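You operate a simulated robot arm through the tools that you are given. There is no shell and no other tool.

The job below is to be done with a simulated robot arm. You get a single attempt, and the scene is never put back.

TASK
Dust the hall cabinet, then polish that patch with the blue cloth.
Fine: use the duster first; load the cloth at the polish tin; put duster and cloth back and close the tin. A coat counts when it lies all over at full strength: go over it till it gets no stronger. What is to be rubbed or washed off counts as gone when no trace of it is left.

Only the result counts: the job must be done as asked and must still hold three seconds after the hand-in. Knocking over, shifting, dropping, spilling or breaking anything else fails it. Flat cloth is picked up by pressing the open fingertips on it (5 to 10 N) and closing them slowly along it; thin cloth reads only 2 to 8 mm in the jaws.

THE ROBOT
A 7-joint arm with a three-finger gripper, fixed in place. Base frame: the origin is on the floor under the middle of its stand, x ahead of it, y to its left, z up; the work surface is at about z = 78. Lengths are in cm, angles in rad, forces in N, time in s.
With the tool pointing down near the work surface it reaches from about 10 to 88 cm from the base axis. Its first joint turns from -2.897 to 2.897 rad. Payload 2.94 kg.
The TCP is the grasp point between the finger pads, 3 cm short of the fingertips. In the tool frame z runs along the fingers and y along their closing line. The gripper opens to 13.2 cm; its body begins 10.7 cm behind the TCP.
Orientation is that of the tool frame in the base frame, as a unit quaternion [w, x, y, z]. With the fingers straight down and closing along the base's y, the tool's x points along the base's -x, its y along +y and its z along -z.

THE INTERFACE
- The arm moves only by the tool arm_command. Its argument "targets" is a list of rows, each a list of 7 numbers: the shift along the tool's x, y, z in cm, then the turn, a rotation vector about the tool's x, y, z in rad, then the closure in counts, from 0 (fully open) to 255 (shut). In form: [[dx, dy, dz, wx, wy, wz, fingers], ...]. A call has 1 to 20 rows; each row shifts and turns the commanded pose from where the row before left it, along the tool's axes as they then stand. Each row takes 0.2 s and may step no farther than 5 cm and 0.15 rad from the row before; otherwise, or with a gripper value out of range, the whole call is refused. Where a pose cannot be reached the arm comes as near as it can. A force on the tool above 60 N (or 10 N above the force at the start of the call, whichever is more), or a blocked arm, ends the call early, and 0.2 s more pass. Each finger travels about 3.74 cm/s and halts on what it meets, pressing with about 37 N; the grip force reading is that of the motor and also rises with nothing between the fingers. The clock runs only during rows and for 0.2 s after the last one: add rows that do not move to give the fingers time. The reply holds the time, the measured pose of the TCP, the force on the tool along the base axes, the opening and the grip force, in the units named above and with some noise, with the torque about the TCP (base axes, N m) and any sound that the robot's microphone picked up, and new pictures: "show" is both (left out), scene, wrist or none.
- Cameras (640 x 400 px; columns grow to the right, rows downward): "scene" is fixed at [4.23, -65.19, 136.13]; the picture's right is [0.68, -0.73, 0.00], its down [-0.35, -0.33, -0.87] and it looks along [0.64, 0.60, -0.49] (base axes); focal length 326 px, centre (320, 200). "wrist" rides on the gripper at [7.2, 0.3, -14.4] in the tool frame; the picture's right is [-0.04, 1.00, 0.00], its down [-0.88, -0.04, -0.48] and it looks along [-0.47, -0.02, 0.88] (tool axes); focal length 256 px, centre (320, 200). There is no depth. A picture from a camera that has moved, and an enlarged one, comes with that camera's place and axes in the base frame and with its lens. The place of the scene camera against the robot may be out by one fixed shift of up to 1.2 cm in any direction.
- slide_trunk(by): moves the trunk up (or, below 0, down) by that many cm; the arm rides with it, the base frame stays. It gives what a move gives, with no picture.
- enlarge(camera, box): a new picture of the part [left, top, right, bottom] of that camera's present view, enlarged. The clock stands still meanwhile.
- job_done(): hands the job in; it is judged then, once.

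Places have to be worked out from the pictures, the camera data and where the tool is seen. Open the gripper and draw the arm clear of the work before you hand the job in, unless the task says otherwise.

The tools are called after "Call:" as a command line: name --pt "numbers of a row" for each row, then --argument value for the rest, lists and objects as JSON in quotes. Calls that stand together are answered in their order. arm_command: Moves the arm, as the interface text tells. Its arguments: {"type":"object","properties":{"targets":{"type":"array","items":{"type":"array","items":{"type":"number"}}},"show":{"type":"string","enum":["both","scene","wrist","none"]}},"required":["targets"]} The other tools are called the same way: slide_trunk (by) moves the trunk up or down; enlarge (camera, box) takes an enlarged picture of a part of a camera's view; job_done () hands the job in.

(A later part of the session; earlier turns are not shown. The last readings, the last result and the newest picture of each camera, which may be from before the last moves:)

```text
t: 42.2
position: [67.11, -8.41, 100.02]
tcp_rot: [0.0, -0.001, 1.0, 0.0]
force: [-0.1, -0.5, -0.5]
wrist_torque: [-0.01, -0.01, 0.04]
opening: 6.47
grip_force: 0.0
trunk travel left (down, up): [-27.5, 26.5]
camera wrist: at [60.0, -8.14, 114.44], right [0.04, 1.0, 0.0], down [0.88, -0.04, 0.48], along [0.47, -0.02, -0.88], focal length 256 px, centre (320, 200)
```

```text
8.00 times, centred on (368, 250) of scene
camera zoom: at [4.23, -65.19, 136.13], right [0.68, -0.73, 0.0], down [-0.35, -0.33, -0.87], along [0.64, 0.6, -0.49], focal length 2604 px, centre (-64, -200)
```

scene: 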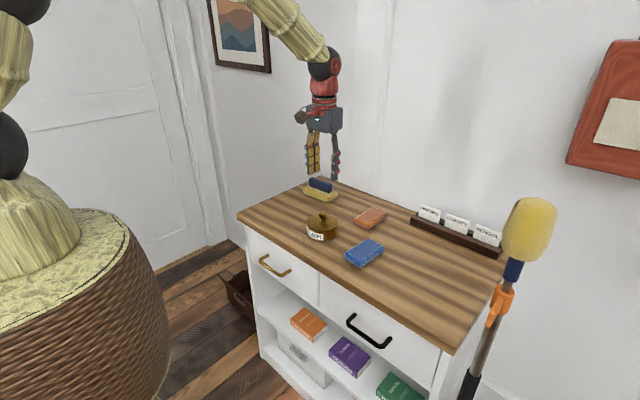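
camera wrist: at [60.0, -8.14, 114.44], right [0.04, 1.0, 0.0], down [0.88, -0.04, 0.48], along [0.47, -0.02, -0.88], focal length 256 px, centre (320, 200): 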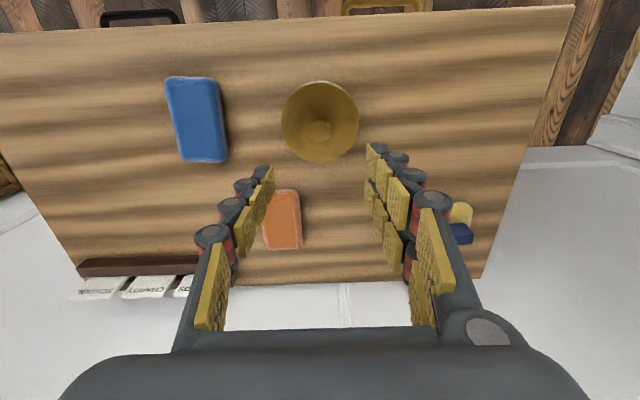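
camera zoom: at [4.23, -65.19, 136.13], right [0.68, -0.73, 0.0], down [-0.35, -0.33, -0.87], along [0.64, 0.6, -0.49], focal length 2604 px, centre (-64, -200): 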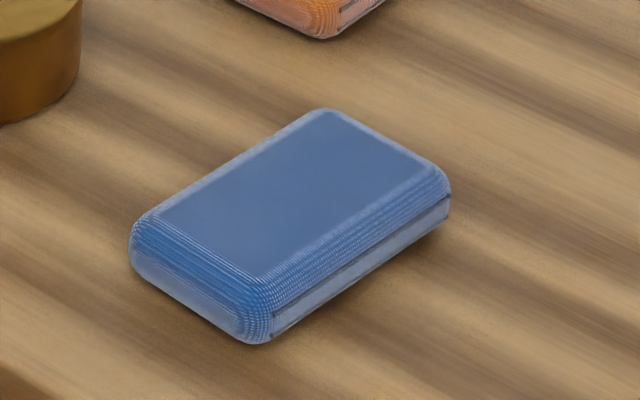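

The tin's lid has a knob (about 2.6 cm wide, top near z≈84.7) centred around (66.5,-8.4). I lower to z≈90 over it for a closer check.

Call:
arm_command --pt "0.5 0 3 0 0 0 130" --pt "0 0 3 0 0 0 130" --pt "0 0 3 0 0 0 130" --pt "0 0 1 0 0 0 130" --pt "0 0 0 0 0 0 130" --show "both"

Call:
enlarge --camera "wrist" --box '[220, 80, 420, 220]'

Call:
enlarge --camera "scene" --box '[280, 170, 370, 250]'

```text
t: 43.4
position: [66.5, -8.39, 90.03]
tcp_rot: [0.0, -0.001, 1.0, 0.0]
force: [-0.1, -0.1, 0.0]
wrist_torque: [0.0, 0.01, 0.0]
opening: 6.46
grip_force: 0.2
trunk travel left (down, up): [-27.5, 26.5]
camera wrist: at [59.39, -8.16, 104.42], right [0.04, 1.0, 0.0], down [0.88, -0.04, 0.48], along [0.47, -0.02, -0.88], focal length 256 px, centre (320, 200)
```

scene: 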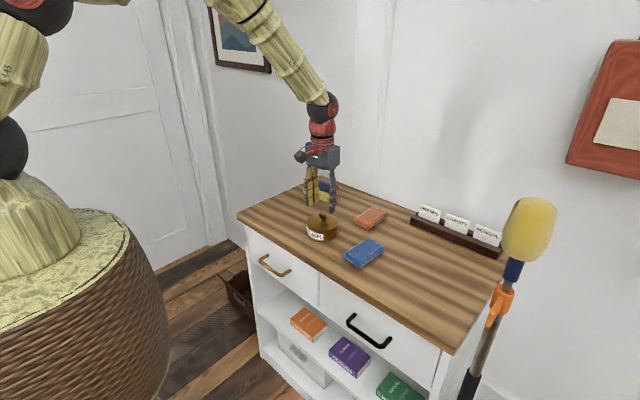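
wrist: 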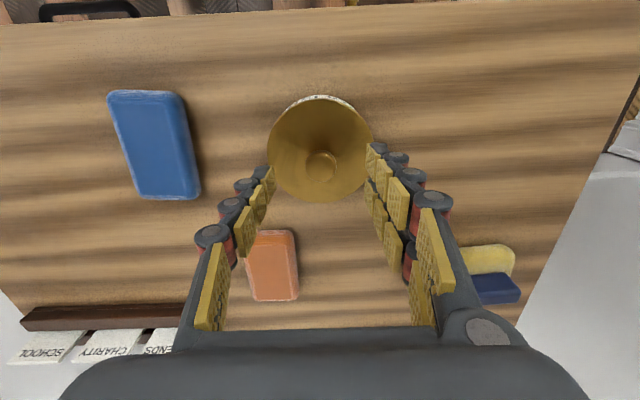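

```text
2.86 times, centred on (320, 150) of wrist
camera zoom: at [59.39, -8.16, 104.42], right [0.04, 1.0, 0.0], down [0.88, -0.04, 0.48], along [0.47, -0.02, -0.88], focal length 731 px, centre (320, 343)
```

zoom: 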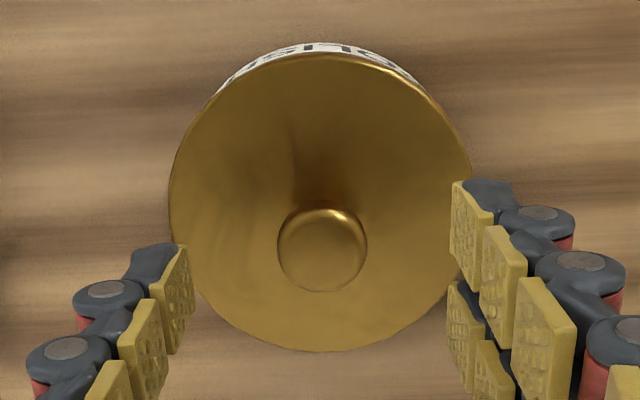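

```text
5.00 times, centred on (325, 210) of scene
camera zoom: at [4.23, -65.19, 136.13], right [0.68, -0.73, 0.0], down [-0.35, -0.33, -0.87], along [0.64, 0.6, -0.49], focal length 1628 px, centre (295, 150)
```

zoom: 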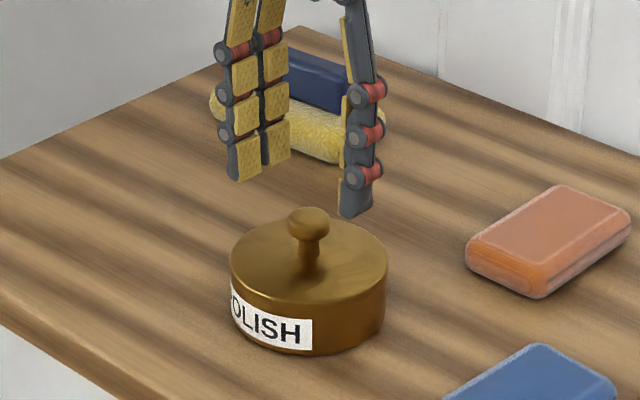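

The knob is centred in y and about 0.2 cm further in x. I nudge and lower to z≈85.5, checking for contact with the lid.

Call:
arm_command --pt "-0.2 0 2 0 0 0 130" --pt "0 0 1.5 0 0 0 130" --pt "0 0 0.6 0 0 0 130" --pt "0 0 0.4 0 0 0 130" --pt "0 0 0 0 0 0 130" --show "wrist"

Call:
enlarge --camera "scene" --box '[280, 170, 370, 250]'

```text
t: 44.6
position: [66.8, -8.53, 85.47]
tcp_rot: [0.0, 0.0, 1.0, 0.001]
force: [0.2, 0.8, 0.5]
wrist_torque: [-0.02, -0.02, 0.0]
opening: 6.45
grip_force: 0.0
trunk travel left (down, up): [-27.5, 26.5]
camera wrist: at [59.61, -8.19, 99.93], right [0.04, 1.0, 0.0], down [0.88, -0.04, 0.48], along [0.48, -0.02, -0.88], focal length 256 px, centre (320, 200)
```

wrist: 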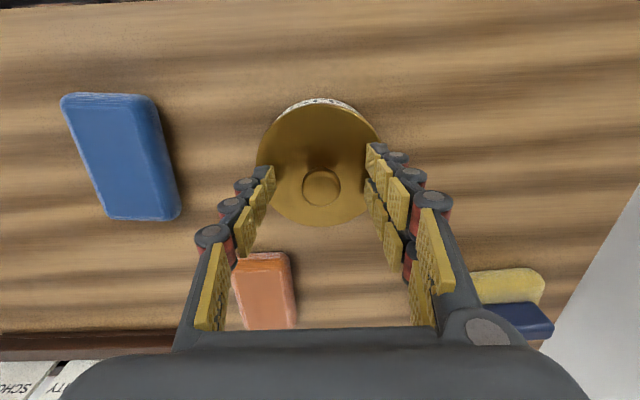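

```text
5.00 times, centred on (325, 210) of scene
camera zoom: at [4.23, -65.19, 136.13], right [0.68, -0.73, 0.0], down [-0.35, -0.33, -0.87], along [0.64, 0.6, -0.49], focal length 1628 px, centre (295, 150)
```

zoom: 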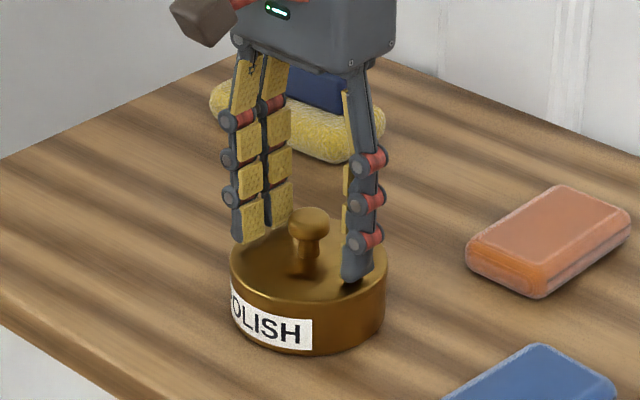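

The knob is centred between the fingers with tips just above the lid. I close on the knob.

Call:
arm_command --pt "0 0 0 0 0 0 155" --pt "0 0 0 0 0 0 180" --pt "0 0 0 0 0 0 205" --pt "0 0 0 0 0 0 230" --pt "0 0 0 0 0 0 255" --pt "0 0 0 0 0 0 255" --pt "0 0 0 0 0 0 255" --pt "0 0 0 0 0 0 255" --show "wrist"

Call:
enlarge --camera "scene" --box '[280, 170, 370, 250]'

```text
t: 46.4
position: [66.77, -8.4, 85.59]
tcp_rot: [0.0, 0.001, 1.0, 0.0]
force: [0.5, 0.7, 0.2]
wrist_torque: [-0.01, 0.0, 0.03]
opening: 2.28
grip_force: 37.3
trunk travel left (down, up): [-27.5, 26.5]
heard: snap
camera wrist: at [59.61, -8.19, 99.93], right [0.04, 1.0, 0.0], down [0.88, -0.04, 0.48], along [0.47, -0.02, -0.88], focal length 256 px, centre (320, 200)
```

wrist: 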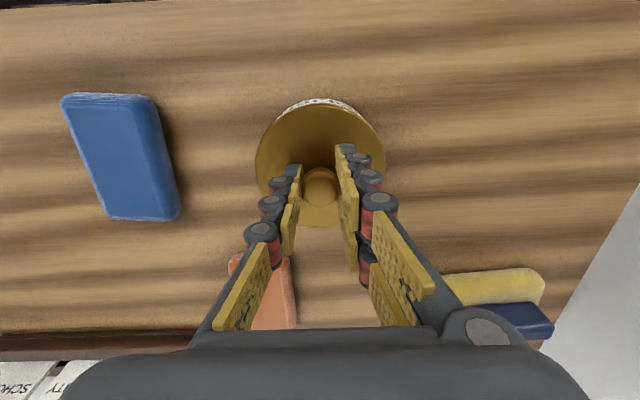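

```text
5.00 times, centred on (325, 210) of scene
camera zoom: at [4.23, -65.19, 136.13], right [0.68, -0.73, 0.0], down [-0.35, -0.33, -0.87], along [0.64, 0.6, -0.49], focal length 1628 px, centre (295, 150)
```

zoom: 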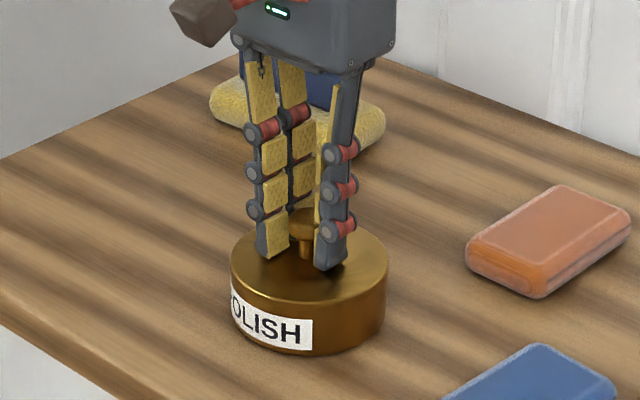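

Gripped at 2.28 cm with a "snap" heard. I lift slowly and watch whether the lid comes off while the tin stays.

Call:
arm_command --pt "0 0 -0.3 0 0 0 255" --pt "0 0 -0.3 0 0 0 255" --pt "0 0 -0.4 0 0 0 255" --pt "0 0 0 0 0 0 255" --show "wrist"

Call:
enlarge --camera "scene" --box '[280, 170, 370, 250]'

```text
t: 47.4
position: [66.88, -8.44, 86.54]
tcp_rot: [-0.001, 0.0, 1.0, 0.0]
force: [0.8, -0.2, -1.0]
wrist_torque: [-0.05, -0.01, 0.01]
opening: 2.28
grip_force: 37.1
trunk travel left (down, up): [-27.5, 26.5]
camera wrist: at [59.62, -8.21, 100.9], right [0.04, 1.0, 0.0], down [0.88, -0.04, 0.47], along [0.47, -0.02, -0.88], focal length 256 px, centre (320, 200)
```

wrist: 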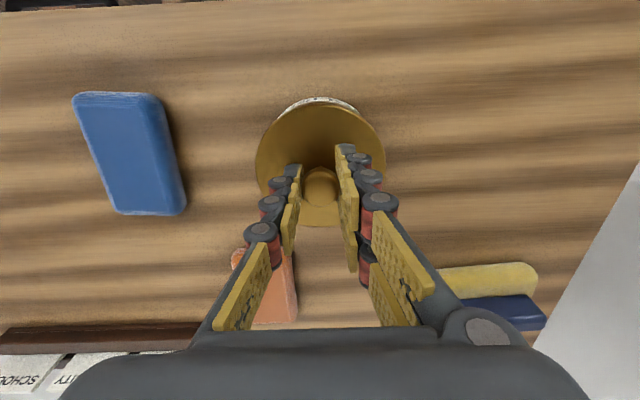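

```text
5.00 times, centred on (325, 210) of scene
camera zoom: at [4.23, -65.19, 136.13], right [0.68, -0.73, 0.0], down [-0.35, -0.33, -0.87], along [0.64, 0.6, -0.49], focal length 1628 px, centre (295, 150)
```

zoom: 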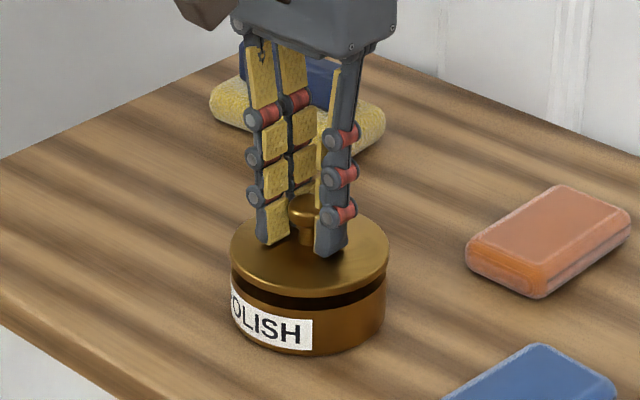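

The lid came free and the tin stayed put. I lift on and carry the lid to the free area at about (66, 7).

Call:
arm_command --pt "0 0 -2 0 0 0 255" --pt "0 0 -3 0 0 0 255" --pt "0 0 -3 0 0 0 255" --pt "0 3 0 0 0 0 255" --pt "0 4 0 0 0 0 255" --pt "0.5 4 0 0 0 0 255" --pt "0.5 4 0 0 0 0 255" --pt "0 0 0 0 0 0 255" --show "both"

Call:
enlarge --camera "scene" --box '[260, 140, 400, 260]'

```text
t: 49.2
position: [65.78, 6.59, 94.74]
tcp_rot: [0.0, 0.001, 1.0, 0.0]
force: [-0.1, 0.2, -0.1]
wrist_torque: [-0.01, 0.01, 0.02]
opening: 2.27
grip_force: 36.7
trunk travel left (down, up): [-27.5, 26.5]
camera wrist: at [58.7, 6.88, 109.07], right [0.04, 1.0, 0.0], down [0.88, -0.04, 0.48], along [0.48, -0.02, -0.88], focal length 256 px, centre (320, 200)
```

scene: 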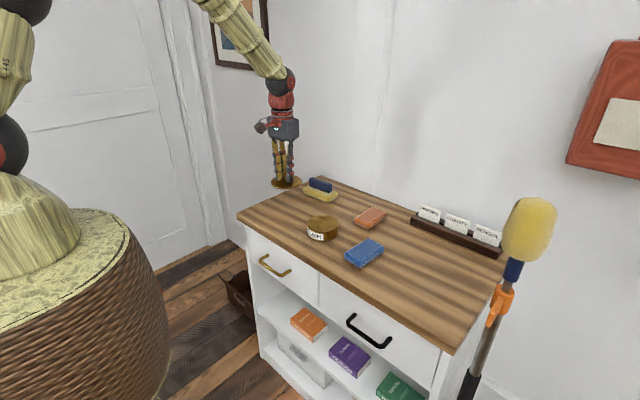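
wrist: 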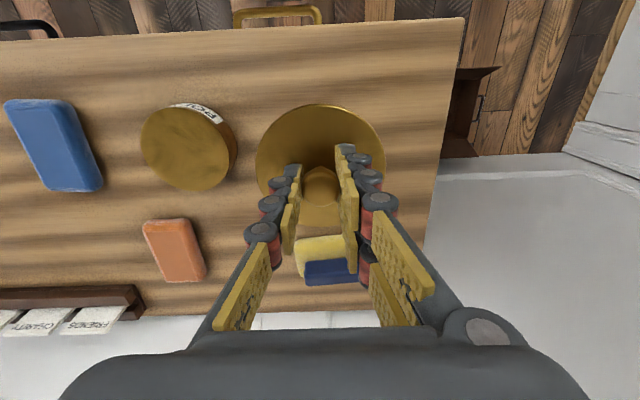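

```text
3.33 times, centred on (330, 200) of scene
camera zoom: at [4.23, -65.19, 136.13], right [0.68, -0.73, 0.0], down [-0.35, -0.33, -0.87], along [0.64, 0.6, -0.49], focal length 1085 px, centre (287, 200)
```

zoom: 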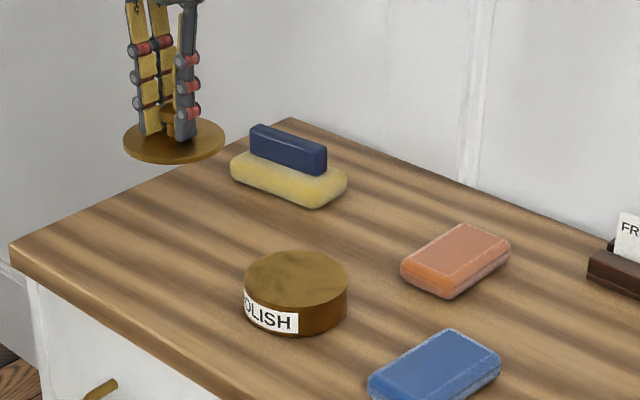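

The tin is open (polish level with the rim) and the lid is above a free spot. I lower it to just above the top.

Call:
arm_command --pt "0 0 4 0 0 0 255" --pt "0 0 3 0 0 0 255" --pt "0 0 2 0 0 0 255" --pt "0 0 1 0 0 0 255" --pt "0 0 0.5 0 0 0 255" --pt "0 0 0.4 0 0 0 255" --pt "0 0 0 0 0 0 255" --show "none"

Call:
enlarge --camera "scene" --box '[240, 150, 350, 250]'

```text
t: 50.8
position: [65.67, 6.5, 83.64]
tcp_rot: [-0.001, 0.0, 1.0, 0.0]
force: [0.5, 0.2, -0.2]
wrist_torque: [0.0, 0.03, 0.01]
opening: 2.29
grip_force: 36.8
trunk travel left (down, up): [-27.5, 26.5]
```

```text
4.00 times, centred on (295, 200) of scene
camera zoom: at [4.23, -65.19, 136.13], right [0.68, -0.73, 0.0], down [-0.35, -0.33, -0.87], along [0.64, 0.6, -0.49], focal length 1302 px, centre (420, 200)
```

zoom: 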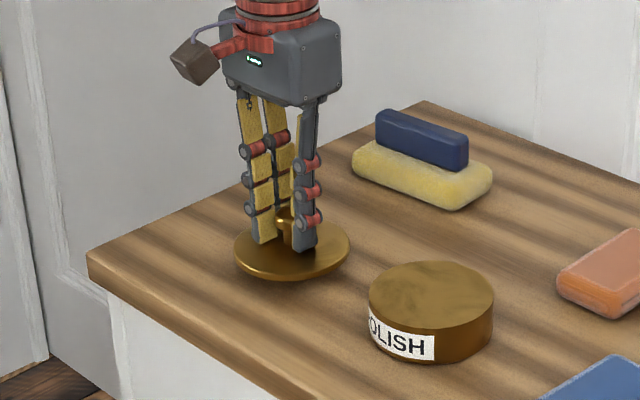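

Close to the surface; I lower in small steps until contact is felt.

Call:
arm_command --pt "0 0 0.3 0 0 0 255" --pt "0 0 0.3 0 0 0 255" --pt "0 0 0 0 0 0 255" --show "none"

```text
t: 51.6
position: [65.89, 6.6, 83.07]
tcp_rot: [0.0, 0.0, 1.0, 0.001]
force: [0.1, -0.6, -0.2]
wrist_torque: [0.04, 0.0, 0.01]
opening: 2.23
grip_force: 36.5
trunk travel left (down, up): [-27.5, 26.5]
```

Call:
arm_command --pt "0 0 0.2 0 0 0 255" --pt "0 0 0.2 0 0 0 255" --pt "0 0 0 0 0 0 255" --show "none"

```text
t: 52.4
position: [65.82, 6.5, 82.5]
tcp_rot: [0.0, 0.0, 1.0, 0.0]
force: [-0.6, -0.3, -0.9]
wrist_torque: [-0.03, 0.02, 0.05]
opening: 2.26
grip_force: 37.0
trunk travel left (down, up): [-27.5, 26.5]
```

No contact yet at z=82.5; I go on in small steps.

Call:
arm_command --pt "0 0 0.15 0 0 0 255" --pt "0 0 0.15 0 0 0 255" --pt "0 0 0 0 0 0 255" --show "none"

Call:
enlarge --camera "scene" --box '[240, 150, 350, 250]'

```text
t: 53.2
position: [65.81, 6.56, 82.33]
tcp_rot: [0.001, 0.001, 1.0, 0.001]
force: [-0.5, -0.9, 0.2]
wrist_torque: [0.02, 0.03, 0.02]
opening: 2.26
grip_force: 37.2
trunk travel left (down, up): [-27.5, 26.5]
```

```text
4.00 times, centred on (295, 200) of scene
camera zoom: at [4.23, -65.19, 136.13], right [0.68, -0.73, 0.0], down [-0.35, -0.33, -0.87], along [0.64, 0.6, -0.49], focal length 1302 px, centre (420, 200)
```

zoom: 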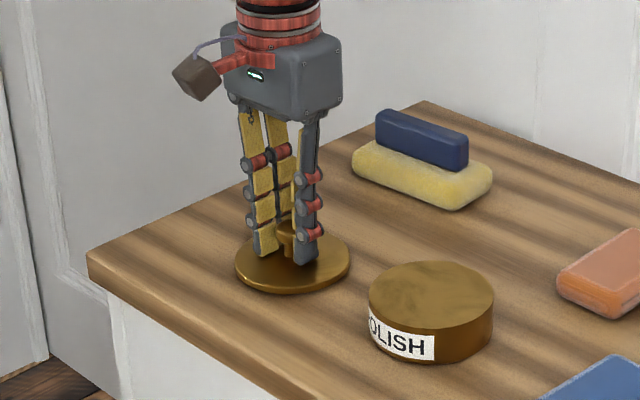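

Nearly there; another 0.2 cm.

Call:
arm_command --pt "0 0 0.1 0 0 0 255" --pt "0 0 0.1 0 0 0 255" --pt "0 0 0 0 0 0 255" --show "none"

```text
t: 54.0
position: [65.92, 6.48, 82.18]
tcp_rot: [0.0, -0.001, 1.0, 0.0]
force: [0.1, 0.2, 0.2]
wrist_torque: [-0.02, 0.0, -0.05]
opening: 2.26
grip_force: 37.0
trunk travel left (down, up): [-27.5, 26.5]
```

Call:
arm_command --pt "0 0 0.1 0 0 0 255" --pt "0 0 0.1 0 0 0 255" --pt "0 0 0 0 0 0 255" --show "none"

```text
t: 54.8
position: [65.98, 6.61, 81.91]
tcp_rot: [-0.001, 0.0, 1.0, 0.0]
force: [-0.1, -0.2, -0.2]
wrist_torque: [0.01, 0.01, 0.0]
opening: 2.25
grip_force: 37.1
trunk travel left (down, up): [-27.5, 26.5]
```

Still no contact at 81.9. I continue carefully in 0.1 cm steps.

Call:
arm_command --pt "0 0 0.1 0 0 0 255" --pt "0 0 0.1 0 0 0 255" --pt "0 0 0 0 0 0 255" --show "wrist"

Call:
enlarge --camera "scene" --box '[250, 180, 330, 240]'

```text
t: 55.6
position: [65.91, 6.57, 81.98]
tcp_rot: [0.0, 0.001, 1.0, 0.001]
force: [-2.5, 0.4, 11.1]
wrist_torque: [0.0, 0.09, 0.02]
opening: 2.26
grip_force: 36.8
trunk travel left (down, up): [-27.5, 26.5]
camera wrist: at [58.71, 6.81, 96.24], right [0.04, 1.0, 0.0], down [0.88, -0.04, 0.48], along [0.48, -0.02, -0.88], focal length 256 px, centre (320, 200)
```

wrist: 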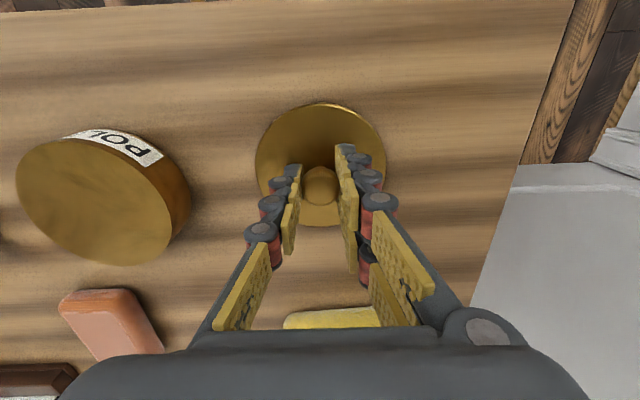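

```text
6.67 times, centred on (290, 210) of scene
camera zoom: at [4.23, -65.19, 136.13], right [0.68, -0.73, 0.0], down [-0.35, -0.33, -0.87], along [0.64, 0.6, -0.49], focal length 2170 px, centre (520, 133)
```

zoom: 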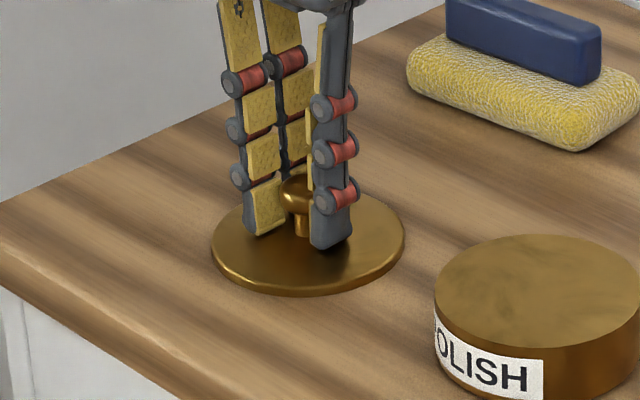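

Contact at 11 N: the lid rests flat. I ease up slightly, open the fingers and rise.

Call:
arm_command --pt "0 0 -0.15 0 0 0 255" --pt "0 0 0 0 0 0 205" --pt "0 0 0 0 0 0 180" --pt "0 0 0 0 0 0 155" --pt "0 0 0 0 0 0 130" --pt "0 0 0 0 0 0 130" --pt "0 0 -1 0 0 0 130" --pt "0 0 -3 0 0 0 130" --pt "0 0 -4 0 0 0 130" --pt "0 0 -4 0 0 0 130" --pt "0 0 -4 0 0 0 130" --pt "0 0 0 0 0 0 130" --show "both"

```text
t: 58.2
position: [65.69, 6.85, 97.82]
tcp_rot: [-0.001, 0.0, 1.0, 0.001]
force: [-0.5, -0.2, -1.0]
wrist_torque: [0.0, -0.05, 0.01]
opening: 6.46
grip_force: 0.1
trunk travel left (down, up): [-27.5, 26.5]
camera wrist: at [58.63, 7.06, 112.3], right [0.04, 1.0, 0.0], down [0.88, -0.04, 0.47], along [0.47, -0.02, -0.88], focal length 256 px, centre (320, 200)
```

scene: 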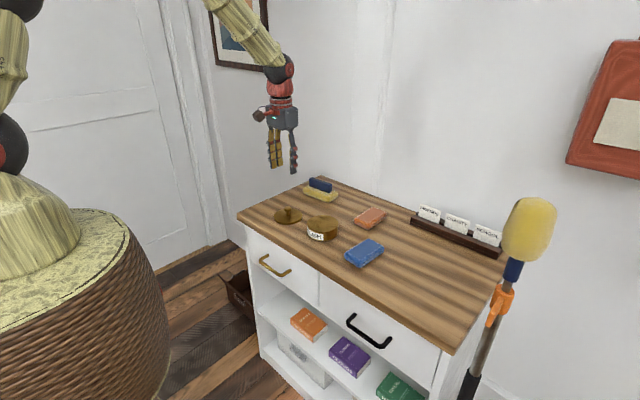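
wrist: 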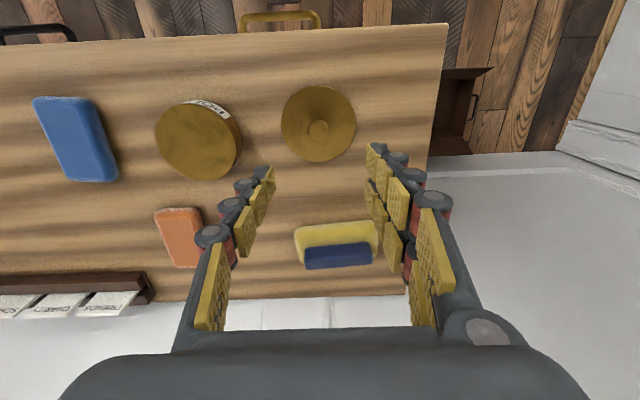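

The lid rests on the top. Now I move above the blue cloth at about (66.3,-24.6), opening the fingers wider.

Call:
arm_command --pt "-0.1 -4.5 0 0 0 0 110" --pt "-0.1 -4.5 0 0 0 0 90" --pt "-0.1 -4.5 0 0 0 0 70" --pt "-0.1 -4.5 0 0 0 0 60" --pt "-0.1 -4.5 0 0 0 0 60" --pt "-0.1 -4.5 0 0 0 0 60" --pt "0 -4.3 0 0 0 0 60" --pt "0 0 3 0 0 0 60" --pt "0 0 0 0 0 0 60" --show "both"

Call:
enlarge --camera "wrist" --box '[240, 60, 400, 200]'

```text
t: 60.2
position: [66.53, -24.73, 95.02]
tcp_rot: [0.0, 0.001, 1.0, 0.0]
force: [0.9, -0.1, -0.1]
wrist_torque: [0.0, -0.01, 0.0]
opening: 10.12
grip_force: 0.1
trunk travel left (down, up): [-27.5, 26.5]
camera wrist: at [59.34, -24.54, 109.29], right [0.04, 1.0, 0.0], down [0.88, -0.04, 0.48], along [0.48, -0.02, -0.88], focal length 256 px, centre (320, 200)
```

scene: 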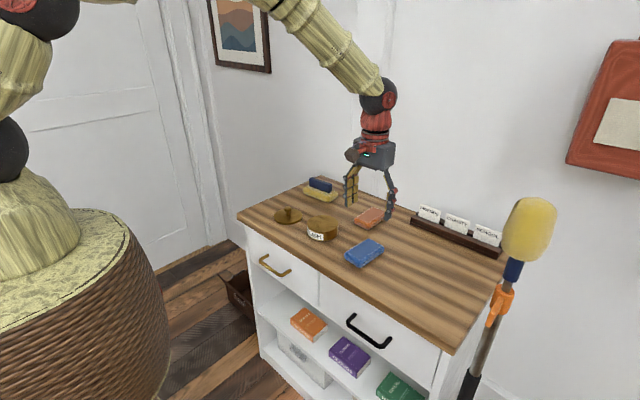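
wrist: 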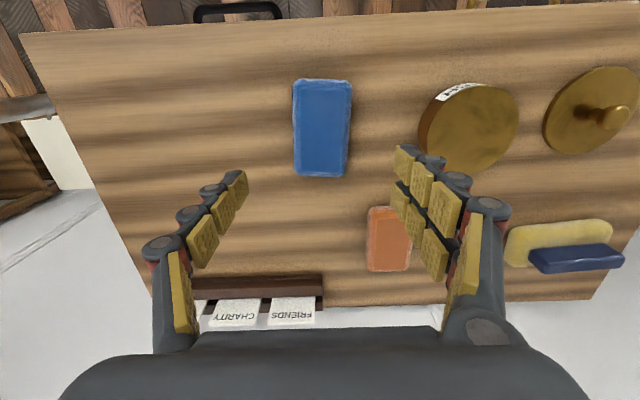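

```text
2.86 times, centred on (320, 130) of wrist
camera zoom: at [59.34, -24.54, 109.29], right [0.04, 1.0, 0.0], down [0.88, -0.04, 0.48], along [0.48, -0.02, -0.88], focal length 731 px, centre (320, 400)
```

zoom: 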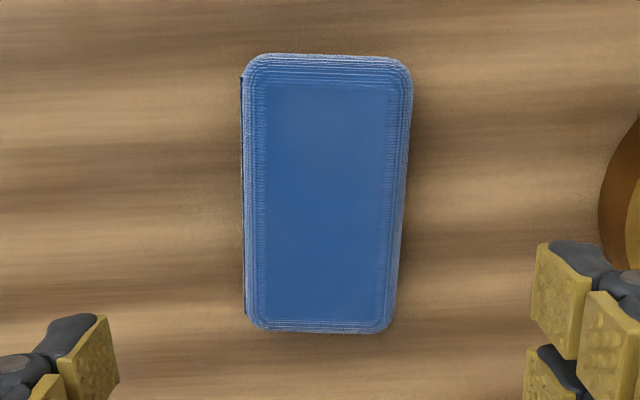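

The cloth's centre is at (66.6,-24.7) with a slight yaw (~0.07 rad), about 6.3 × 10.6 cm. I align the yaw and lower to z≈84.5.

Call:
arm_command --pt "0 0 3 0 0 0.07 60" --pt "0 0 3 0 0 0 60" --pt "0 0 3 0 0 0 60" --pt "0 0 1.5 0 0 0 60" --pt "0 0 0 0 0 0 60" --show "both"

Call:
enlarge --camera "scene" --box '[320, 190, 420, 280]'

```text
t: 61.4
position: [66.5, -24.73, 84.27]
tcp_rot: [0.001, 0.035, 0.999, 0.0]
force: [-0.8, 0.3, 0.0]
wrist_torque: [-0.01, -0.01, 0.02]
opening: 10.08
grip_force: 0.0
trunk travel left (down, up): [-27.5, 26.5]
camera wrist: at [59.39, -24.04, 98.68], right [0.11, 0.99, 0.0], down [0.87, -0.1, 0.48], along [0.47, -0.05, -0.88], focal length 256 px, centre (320, 200)
```

scene: 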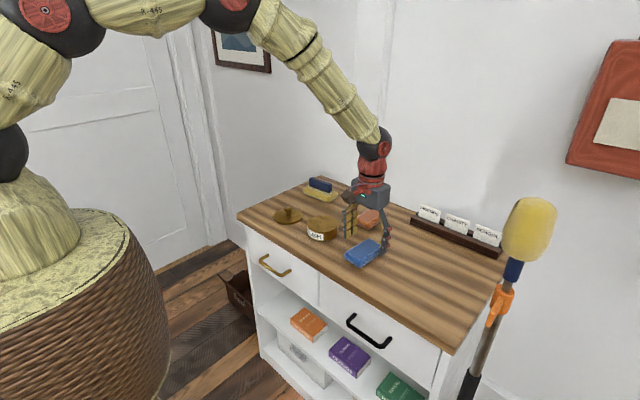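
wrist: 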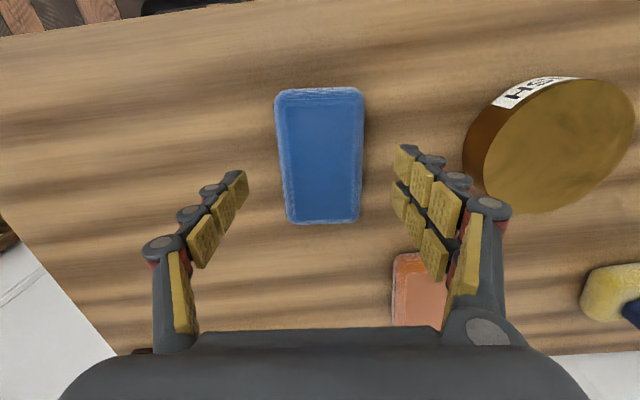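

```text
4.44 times, centred on (370, 235) of scene
camera zoom: at [4.23, -65.19, 136.13], right [0.68, -0.73, 0.0], down [-0.35, -0.33, -0.87], along [0.64, 0.6, -0.49], focal length 1447 px, centre (98, 44)
```

zoom: 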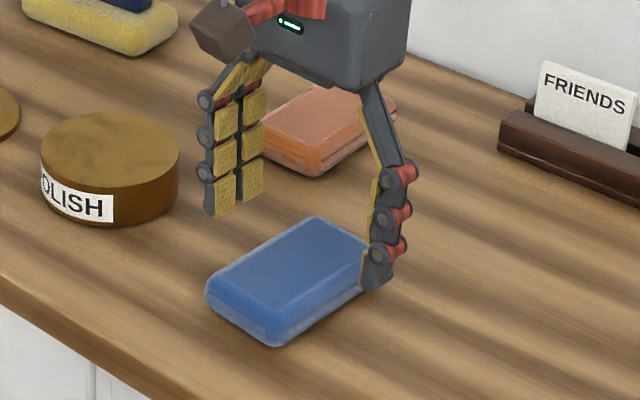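

The cloth is centred and aligned in the jaws. I lower to z≈81.8 so the tips sit a few millimetres above the top.

Call:
arm_command --pt "0 0.1 1 0 0 0 60" --pt "0 0 0.8 0 0 0 60" --pt "0 0 0.5 0 0 0 60" --pt "0 0 0.2 0 0 0 60" --pt "0 0 0 0 0 0 60" --show "wrist"

Call:
enlarge --camera "scene" --box '[320, 190, 420, 280]'

```text
t: 62.6
position: [66.41, -24.6, 81.83]
tcp_rot: [0.0, 0.035, 0.999, 0.0]
force: [0.0, 0.1, -0.4]
wrist_torque: [-0.02, -0.01, 0.02]
opening: 10.09
grip_force: 0.0
trunk travel left (down, up): [-27.5, 26.5]
camera wrist: at [59.33, -23.87, 96.18], right [0.11, 0.99, 0.0], down [0.87, -0.1, 0.48], along [0.47, -0.05, -0.88], focal length 256 px, centre (320, 200)
```

wrist: 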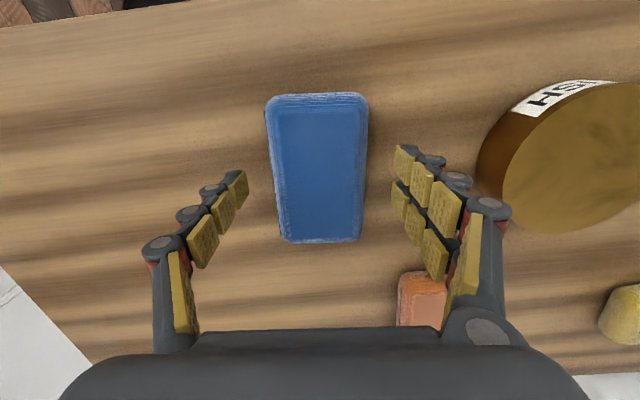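

```text
4.44 times, centred on (370, 235) of scene
camera zoom: at [4.23, -65.19, 136.13], right [0.68, -0.73, 0.0], down [-0.35, -0.33, -0.87], along [0.64, 0.6, -0.49], focal length 1447 px, centre (98, 44)
```

zoom: 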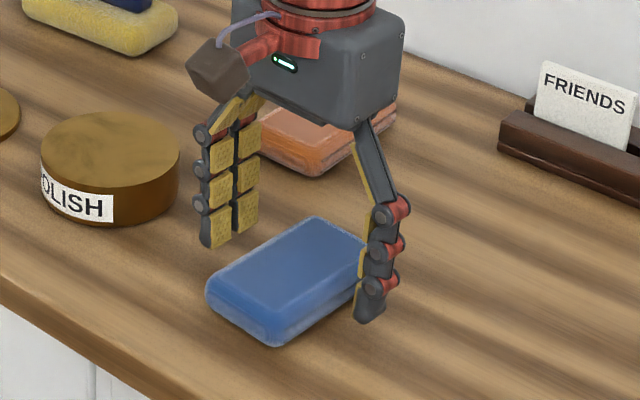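

No contact; jaws straddle the cloth evenly. I close slowly on it.

Call:
arm_command --pt "0 0 0 0 0 0 80" --pt "0 0 0 0 0 0 100" --pt "0 0 0 0 0 0 115" --pt "0 0 0 0 0 0 130" --pt "0 0 0 0 0 0 145" --pt "0 0 0 0 0 0 160" --pt "0 0 0 0 0 0 160" --pt "0 0 0 0 0 0 160" --show "wrist"

Call:
enlarge --camera "scene" --box '[320, 190, 420, 280]'

```text
t: 64.4
position: [66.41, -24.67, 81.95]
tcp_rot: [-0.001, 0.036, 0.999, 0.0]
force: [-0.8, 0.6, 2.2]
wrist_torque: [0.0, 0.03, -0.02]
opening: 6.38
grip_force: 36.9
trunk travel left (down, up): [-27.5, 26.5]
camera wrist: at [59.33, -23.86, 96.2], right [0.11, 0.99, 0.0], down [0.87, -0.1, 0.48], along [0.47, -0.05, -0.88], focal length 256 px, centre (320, 200)
```

wrist: 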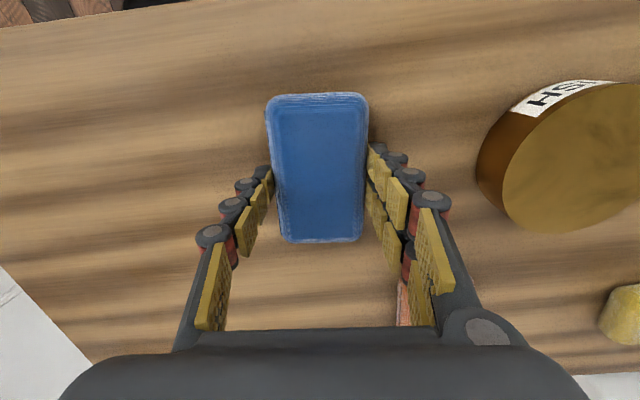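

```text
4.44 times, centred on (370, 235) of scene
camera zoom: at [4.23, -65.19, 136.13], right [0.68, -0.73, 0.0], down [-0.35, -0.33, -0.87], along [0.64, 0.6, -0.49], focal length 1447 px, centre (98, 44)
```

zoom: 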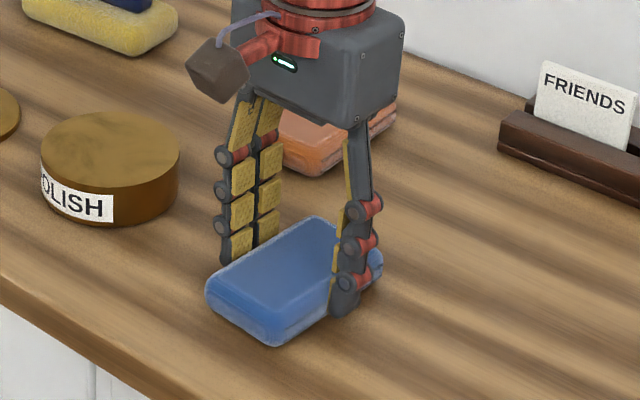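

The cloth is gripped (6.38 cm, 37 N). I lift it slowly to verify.

Call:
arm_command --pt "0 0 -0.5 0 0 0 180" --pt "0 0 -1 0 0 0 180" --pt "0 0 -2 0 0 0 180" --pt "0 0 -3 0 0 0 180" --pt "0 0 0 0 0 0 180" --show "wrist"

Call:
enlarge --camera "scene" --box '[320, 170, 420, 280]'

```text
t: 65.6
position: [66.35, -24.7, 88.53]
tcp_rot: [0.0, 0.036, 0.999, 0.0]
force: [-0.8, 0.1, -0.3]
wrist_torque: [0.0, -0.04, 0.02]
opening: 6.37
grip_force: 36.8
trunk travel left (down, up): [-27.5, 26.5]
camera wrist: at [59.2, -23.94, 102.82], right [0.11, 0.99, 0.0], down [0.87, -0.1, 0.47], along [0.47, -0.05, -0.88], focal length 256 px, centre (320, 200)
```

wrist: 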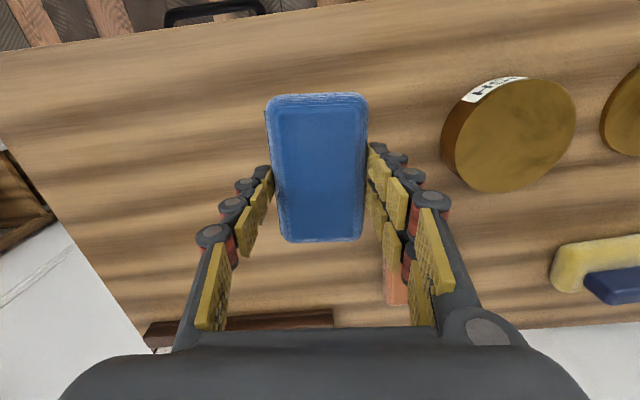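

```text
3.64 times, centred on (370, 225) of scene
camera zoom: at [4.23, -65.19, 136.13], right [0.68, -0.73, 0.0], down [-0.35, -0.33, -0.87], along [0.64, 0.6, -0.49], focal length 1184 px, centre (138, 109)
```

zoom: 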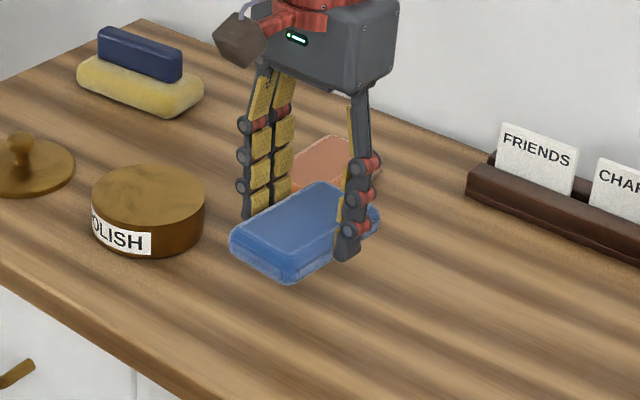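

The cloth comes along rigidly. I zoom in to see whether the fingertips stick out below the cloth's underside.

Call:
enlarge --camera "scene" --box '[345, 205, 385, 235]'

```text
13.33 times, centred on (365, 220) of scene
camera zoom: at [4.23, -65.19, 136.13], right [0.68, -0.73, 0.0], down [-0.35, -0.33, -0.87], along [0.64, 0.6, -0.49], focal length 4340 px, centre (-280, -67)
```

zoom: 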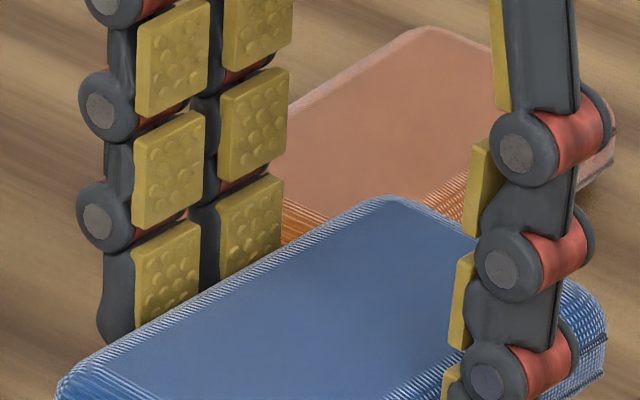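

Call:
enlarge --camera "scene" --box '[345, 218, 385, 248]'

```text
13.33 times, centred on (365, 233) of scene
camera zoom: at [4.23, -65.19, 136.13], right [0.68, -0.73, 0.0], down [-0.35, -0.33, -0.87], along [0.64, 0.6, -0.49], focal length 4340 px, centre (-280, -240)
```

zoom: 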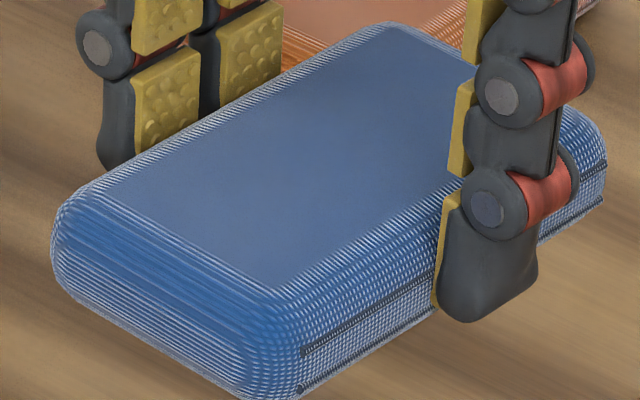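

The tips are almost level with the cloth's underside (~0.15 cm clearance), too little for rubbing. I set it back at home and regrip about 0.5 cm higher.

Call:
arm_command --pt "0 0 3 0 0 0 180" --pt "0 0 2 0 0 0 180" --pt "0 0 1 0 0 0 180" --pt "0 0 0.3 0 0 0 180" --pt "0 0 0.15 0 0 0 180" --pt "0 0 0 0 0 0 180" --show "none"

```text
t: 67.0
position: [66.42, -24.72, 81.87]
tcp_rot: [0.0, 0.035, 0.999, 0.0]
force: [-0.5, 0.4, -0.4]
wrist_torque: [0.0, 0.01, 0.01]
opening: 6.36
grip_force: 36.8
trunk travel left (down, up): [-27.5, 26.5]
```

Call:
arm_command --pt "0 0 0.08 0 0 0 180" --pt "0 0 0 0 0 0 180" --show "none"

```text
t: 67.6
position: [66.49, -24.62, 81.89]
tcp_rot: [0.0, 0.034, 0.999, 0.001]
force: [-1.1, -0.2, 0.4]
wrist_torque: [0.02, 0.03, -0.03]
opening: 6.38
grip_force: 36.6
trunk travel left (down, up): [-27.5, 26.5]
```

At the original height with slight contact; I open a little, rise 0.5 cm, and close again.

Call:
arm_command --pt "0 0 0 0 0 0 120" --pt "0 0 0 0 0 0 105" --pt "0 0 0 0 0 0 95" --pt "0 0 0 0 0 0 95" --pt "0 0 -0.3 0 0 0 95" --pt "0 0 -0.25 0 0 0 95" --pt "0 0 0 0 0 0 95" --pt "0 0 0 0 0 0 110" --pt "0 0 0 0 0 0 125" --pt "0 0 0 0 0 0 140" --pt "0 0 0 0 0 0 160" --pt "0 0 0 0 0 0 180" --pt "0 0 0 0 0 0 180" --pt "0 0 0 0 0 0 180" --show "wrist"

Call:
enlarge --camera "scene" --box '[340, 230, 390, 270]'

```text
t: 70.6
position: [66.41, -24.7, 82.41]
tcp_rot: [0.001, 0.035, 0.999, 0.0]
force: [-0.1, 0.8, 1.4]
wrist_torque: [-0.04, 0.01, -0.01]
opening: 6.39
grip_force: 37.1
trunk travel left (down, up): [-27.5, 26.5]
camera wrist: at [59.3, -23.92, 96.81], right [0.11, 0.99, 0.0], down [0.87, -0.1, 0.48], along [0.47, -0.05, -0.88], focal length 256 px, centre (320, 200)
```

wrist: 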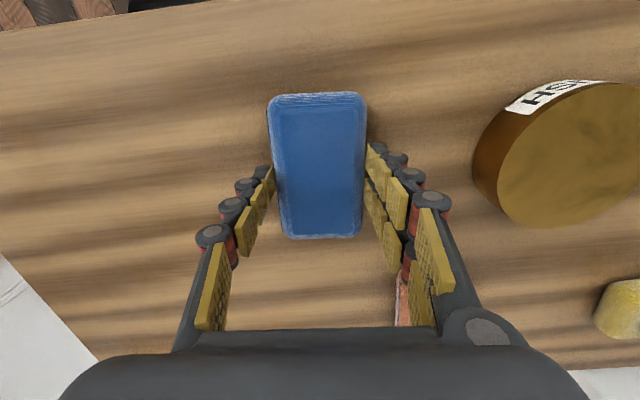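

```text
10.00 times, centred on (365, 250) of scene
camera zoom: at [4.23, -65.19, 136.13], right [0.68, -0.73, 0.0], down [-0.35, -0.33, -0.87], along [0.64, 0.6, -0.49], focal length 3255 px, centre (-130, -300)
```

zoom: 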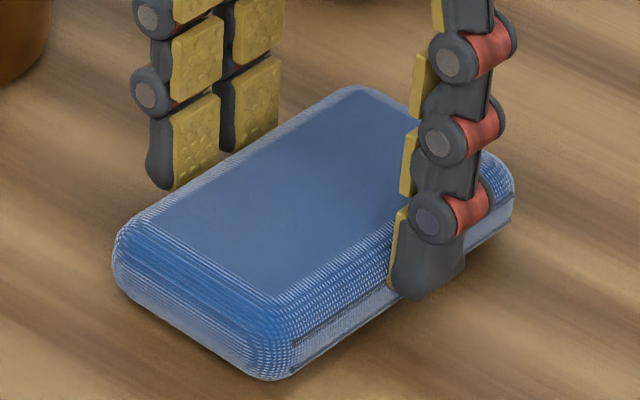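

Now the tips are about 0.6 cm above the cloth's underside. I lift and move over the open tin.

Call:
arm_command --pt "0 0 -1 0 0 0 180" --pt "0 0 -3 0 0 0 180" --pt "0 0 -4 0 0 0 180" --pt "0 0 -2 0 0 0 180" --pt "0.21 4.06 0 0 0 0 180" --pt "0.21 4.06 0 0 0 0 180" --pt "0.21 4.06 0 0 0 0 180" --pt "0.21 4.06 0 0 0 0 180" --pt "0 0 0 0 0 0 180" --show "both"

Call:
enlarge --camera "scene" --box '[280, 170, 370, 250]'

```text
t: 72.6
position: [66.65, -8.12, 92.39]
tcp_rot: [0.0, 0.035, 0.999, 0.0]
force: [-0.3, -0.8, 0.0]
wrist_torque: [-0.02, 0.0, 0.0]
opening: 6.37
grip_force: 37.2
trunk travel left (down, up): [-27.5, 26.5]
camera wrist: at [59.55, -7.46, 106.72], right [0.11, 0.99, 0.0], down [0.87, -0.1, 0.48], along [0.47, -0.05, -0.88], focal length 256 px, centre (320, 200)
```

scene: 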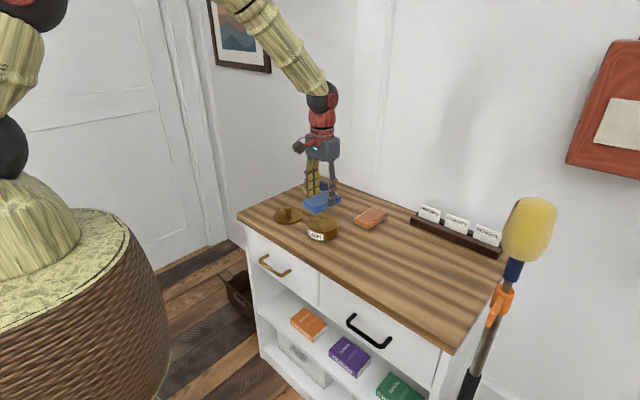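
wrist: 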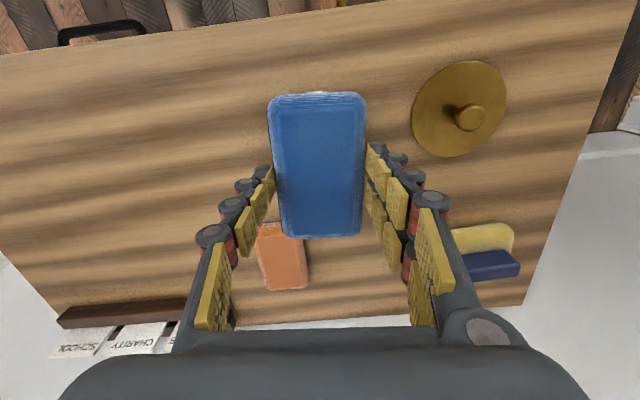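

```text
5.00 times, centred on (325, 210) of scene
camera zoom: at [4.23, -65.19, 136.13], right [0.68, -0.73, 0.0], down [-0.35, -0.33, -0.87], along [0.64, 0.6, -0.49], focal length 1628 px, centre (295, 150)
```

zoom: 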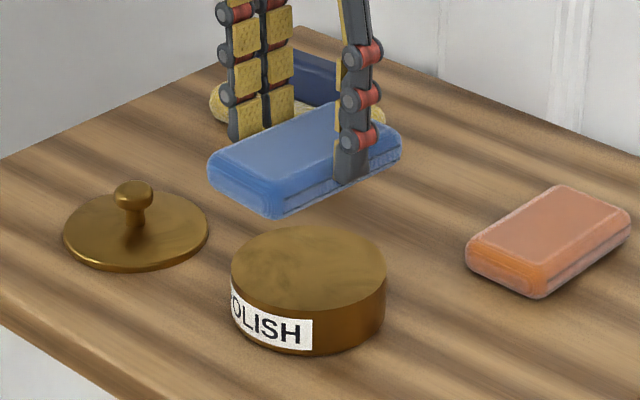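

The cloth is centred over the open tin. I lower it toward the polish surface.

Call:
arm_command --pt "0 -0.2 3 0 0 0 180" --pt "0 0 2 0 0 0 180" --pt "0 0 0.7 0 0 0 180" --pt "0 0 0.3 0 0 0 180" --pt "0 0 0 0 0 0 180" --show "none"

Call:
enlarge --camera "scene" --box '[280, 170, 370, 250]'

```text
t: 73.8
position: [66.88, -8.5, 86.58]
tcp_rot: [0.0, 0.035, 0.999, 0.0]
force: [0.4, -0.1, -0.2]
wrist_torque: [0.03, -0.02, 0.02]
opening: 6.37
grip_force: 37.3
trunk travel left (down, up): [-27.5, 26.5]
```

```text
5.00 times, centred on (325, 210) of scene
camera zoom: at [4.23, -65.19, 136.13], right [0.68, -0.73, 0.0], down [-0.35, -0.33, -0.87], along [0.64, 0.6, -0.49], focal length 1628 px, centre (295, 150)
```

zoom: 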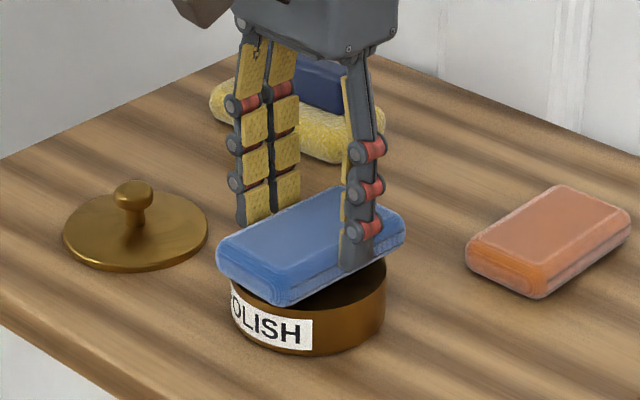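

Just above the polish; I lower in 0.15 cm steps until contact.

Call:
arm_command --pt "0 0 0.2 0 0 0 180" --pt "0 0 0.15 0 0 0 180" --pt "0 0 0 0 0 0 180" --show "none"

```text
t: 74.6
position: [66.86, -8.54, 86.03]
tcp_rot: [0.0, 0.034, 0.999, 0.0]
force: [-0.4, -0.2, -0.2]
wrist_torque: [0.02, -0.01, -0.02]
opening: 6.36
grip_force: 37.0
trunk travel left (down, up): [-27.5, 26.5]
```

Call:
arm_command --pt "0 0 0.1 0 0 0 180" --pt "0 0 0.1 0 0 0 180" --pt "0 0 0 0 0 0 180" --show "none"

```text
t: 75.4
position: [66.78, -8.57, 86.05]
tcp_rot: [0.001, 0.034, 0.999, 0.0]
force: [-2.8, 0.8, 11.7]
wrist_torque: [0.01, 0.27, -0.01]
opening: 6.36
grip_force: 37.0
trunk travel left (down, up): [-27.5, 26.5]
```

Contact with about 12 N. I ease the pressure slightly and hold still for a second (no sliding, so that the tin isn't shifted), then look.

Call:
arm_command --pt "0 0 -0.08 0 0 0 180" --pt "0 0 0 0 0 0 180" --pt "0 0 0 0 0 0 180" --pt "0 0 0 0 0 0 180" --pt "0 0 0 0 0 0 180" --show "both"

Call:
enlarge --camera "scene" --box '[280, 170, 370, 250]'

```text
t: 76.6
position: [66.83, -8.59, 86.07]
tcp_rot: [0.0, 0.036, 0.999, 0.0]
force: [0.6, 0.0, 14.1]
wrist_torque: [0.01, -0.05, -0.03]
opening: 6.36
grip_force: 36.7
trunk travel left (down, up): [-27.5, 26.5]
camera wrist: at [59.65, -7.82, 100.37], right [0.11, 0.99, 0.0], down [0.87, -0.1, 0.48], along [0.47, -0.05, -0.88], focal length 256 px, centre (320, 200)
```

scene: 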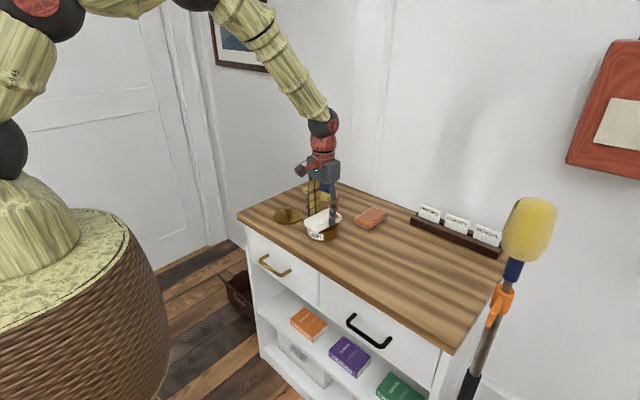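
wrist: 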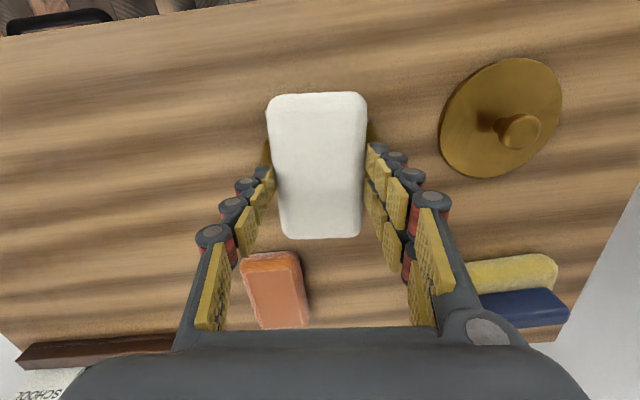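

```text
5.00 times, centred on (325, 210) of scene
camera zoom: at [4.23, -65.19, 136.13], right [0.68, -0.73, 0.0], down [-0.35, -0.33, -0.87], along [0.64, 0.6, -0.49], focal length 1628 px, centre (295, 150)
```

zoom: 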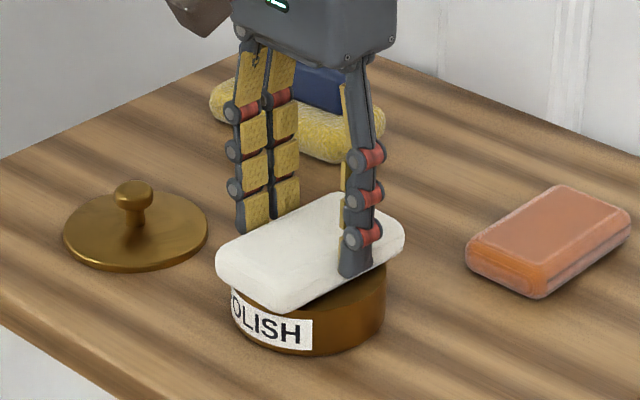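

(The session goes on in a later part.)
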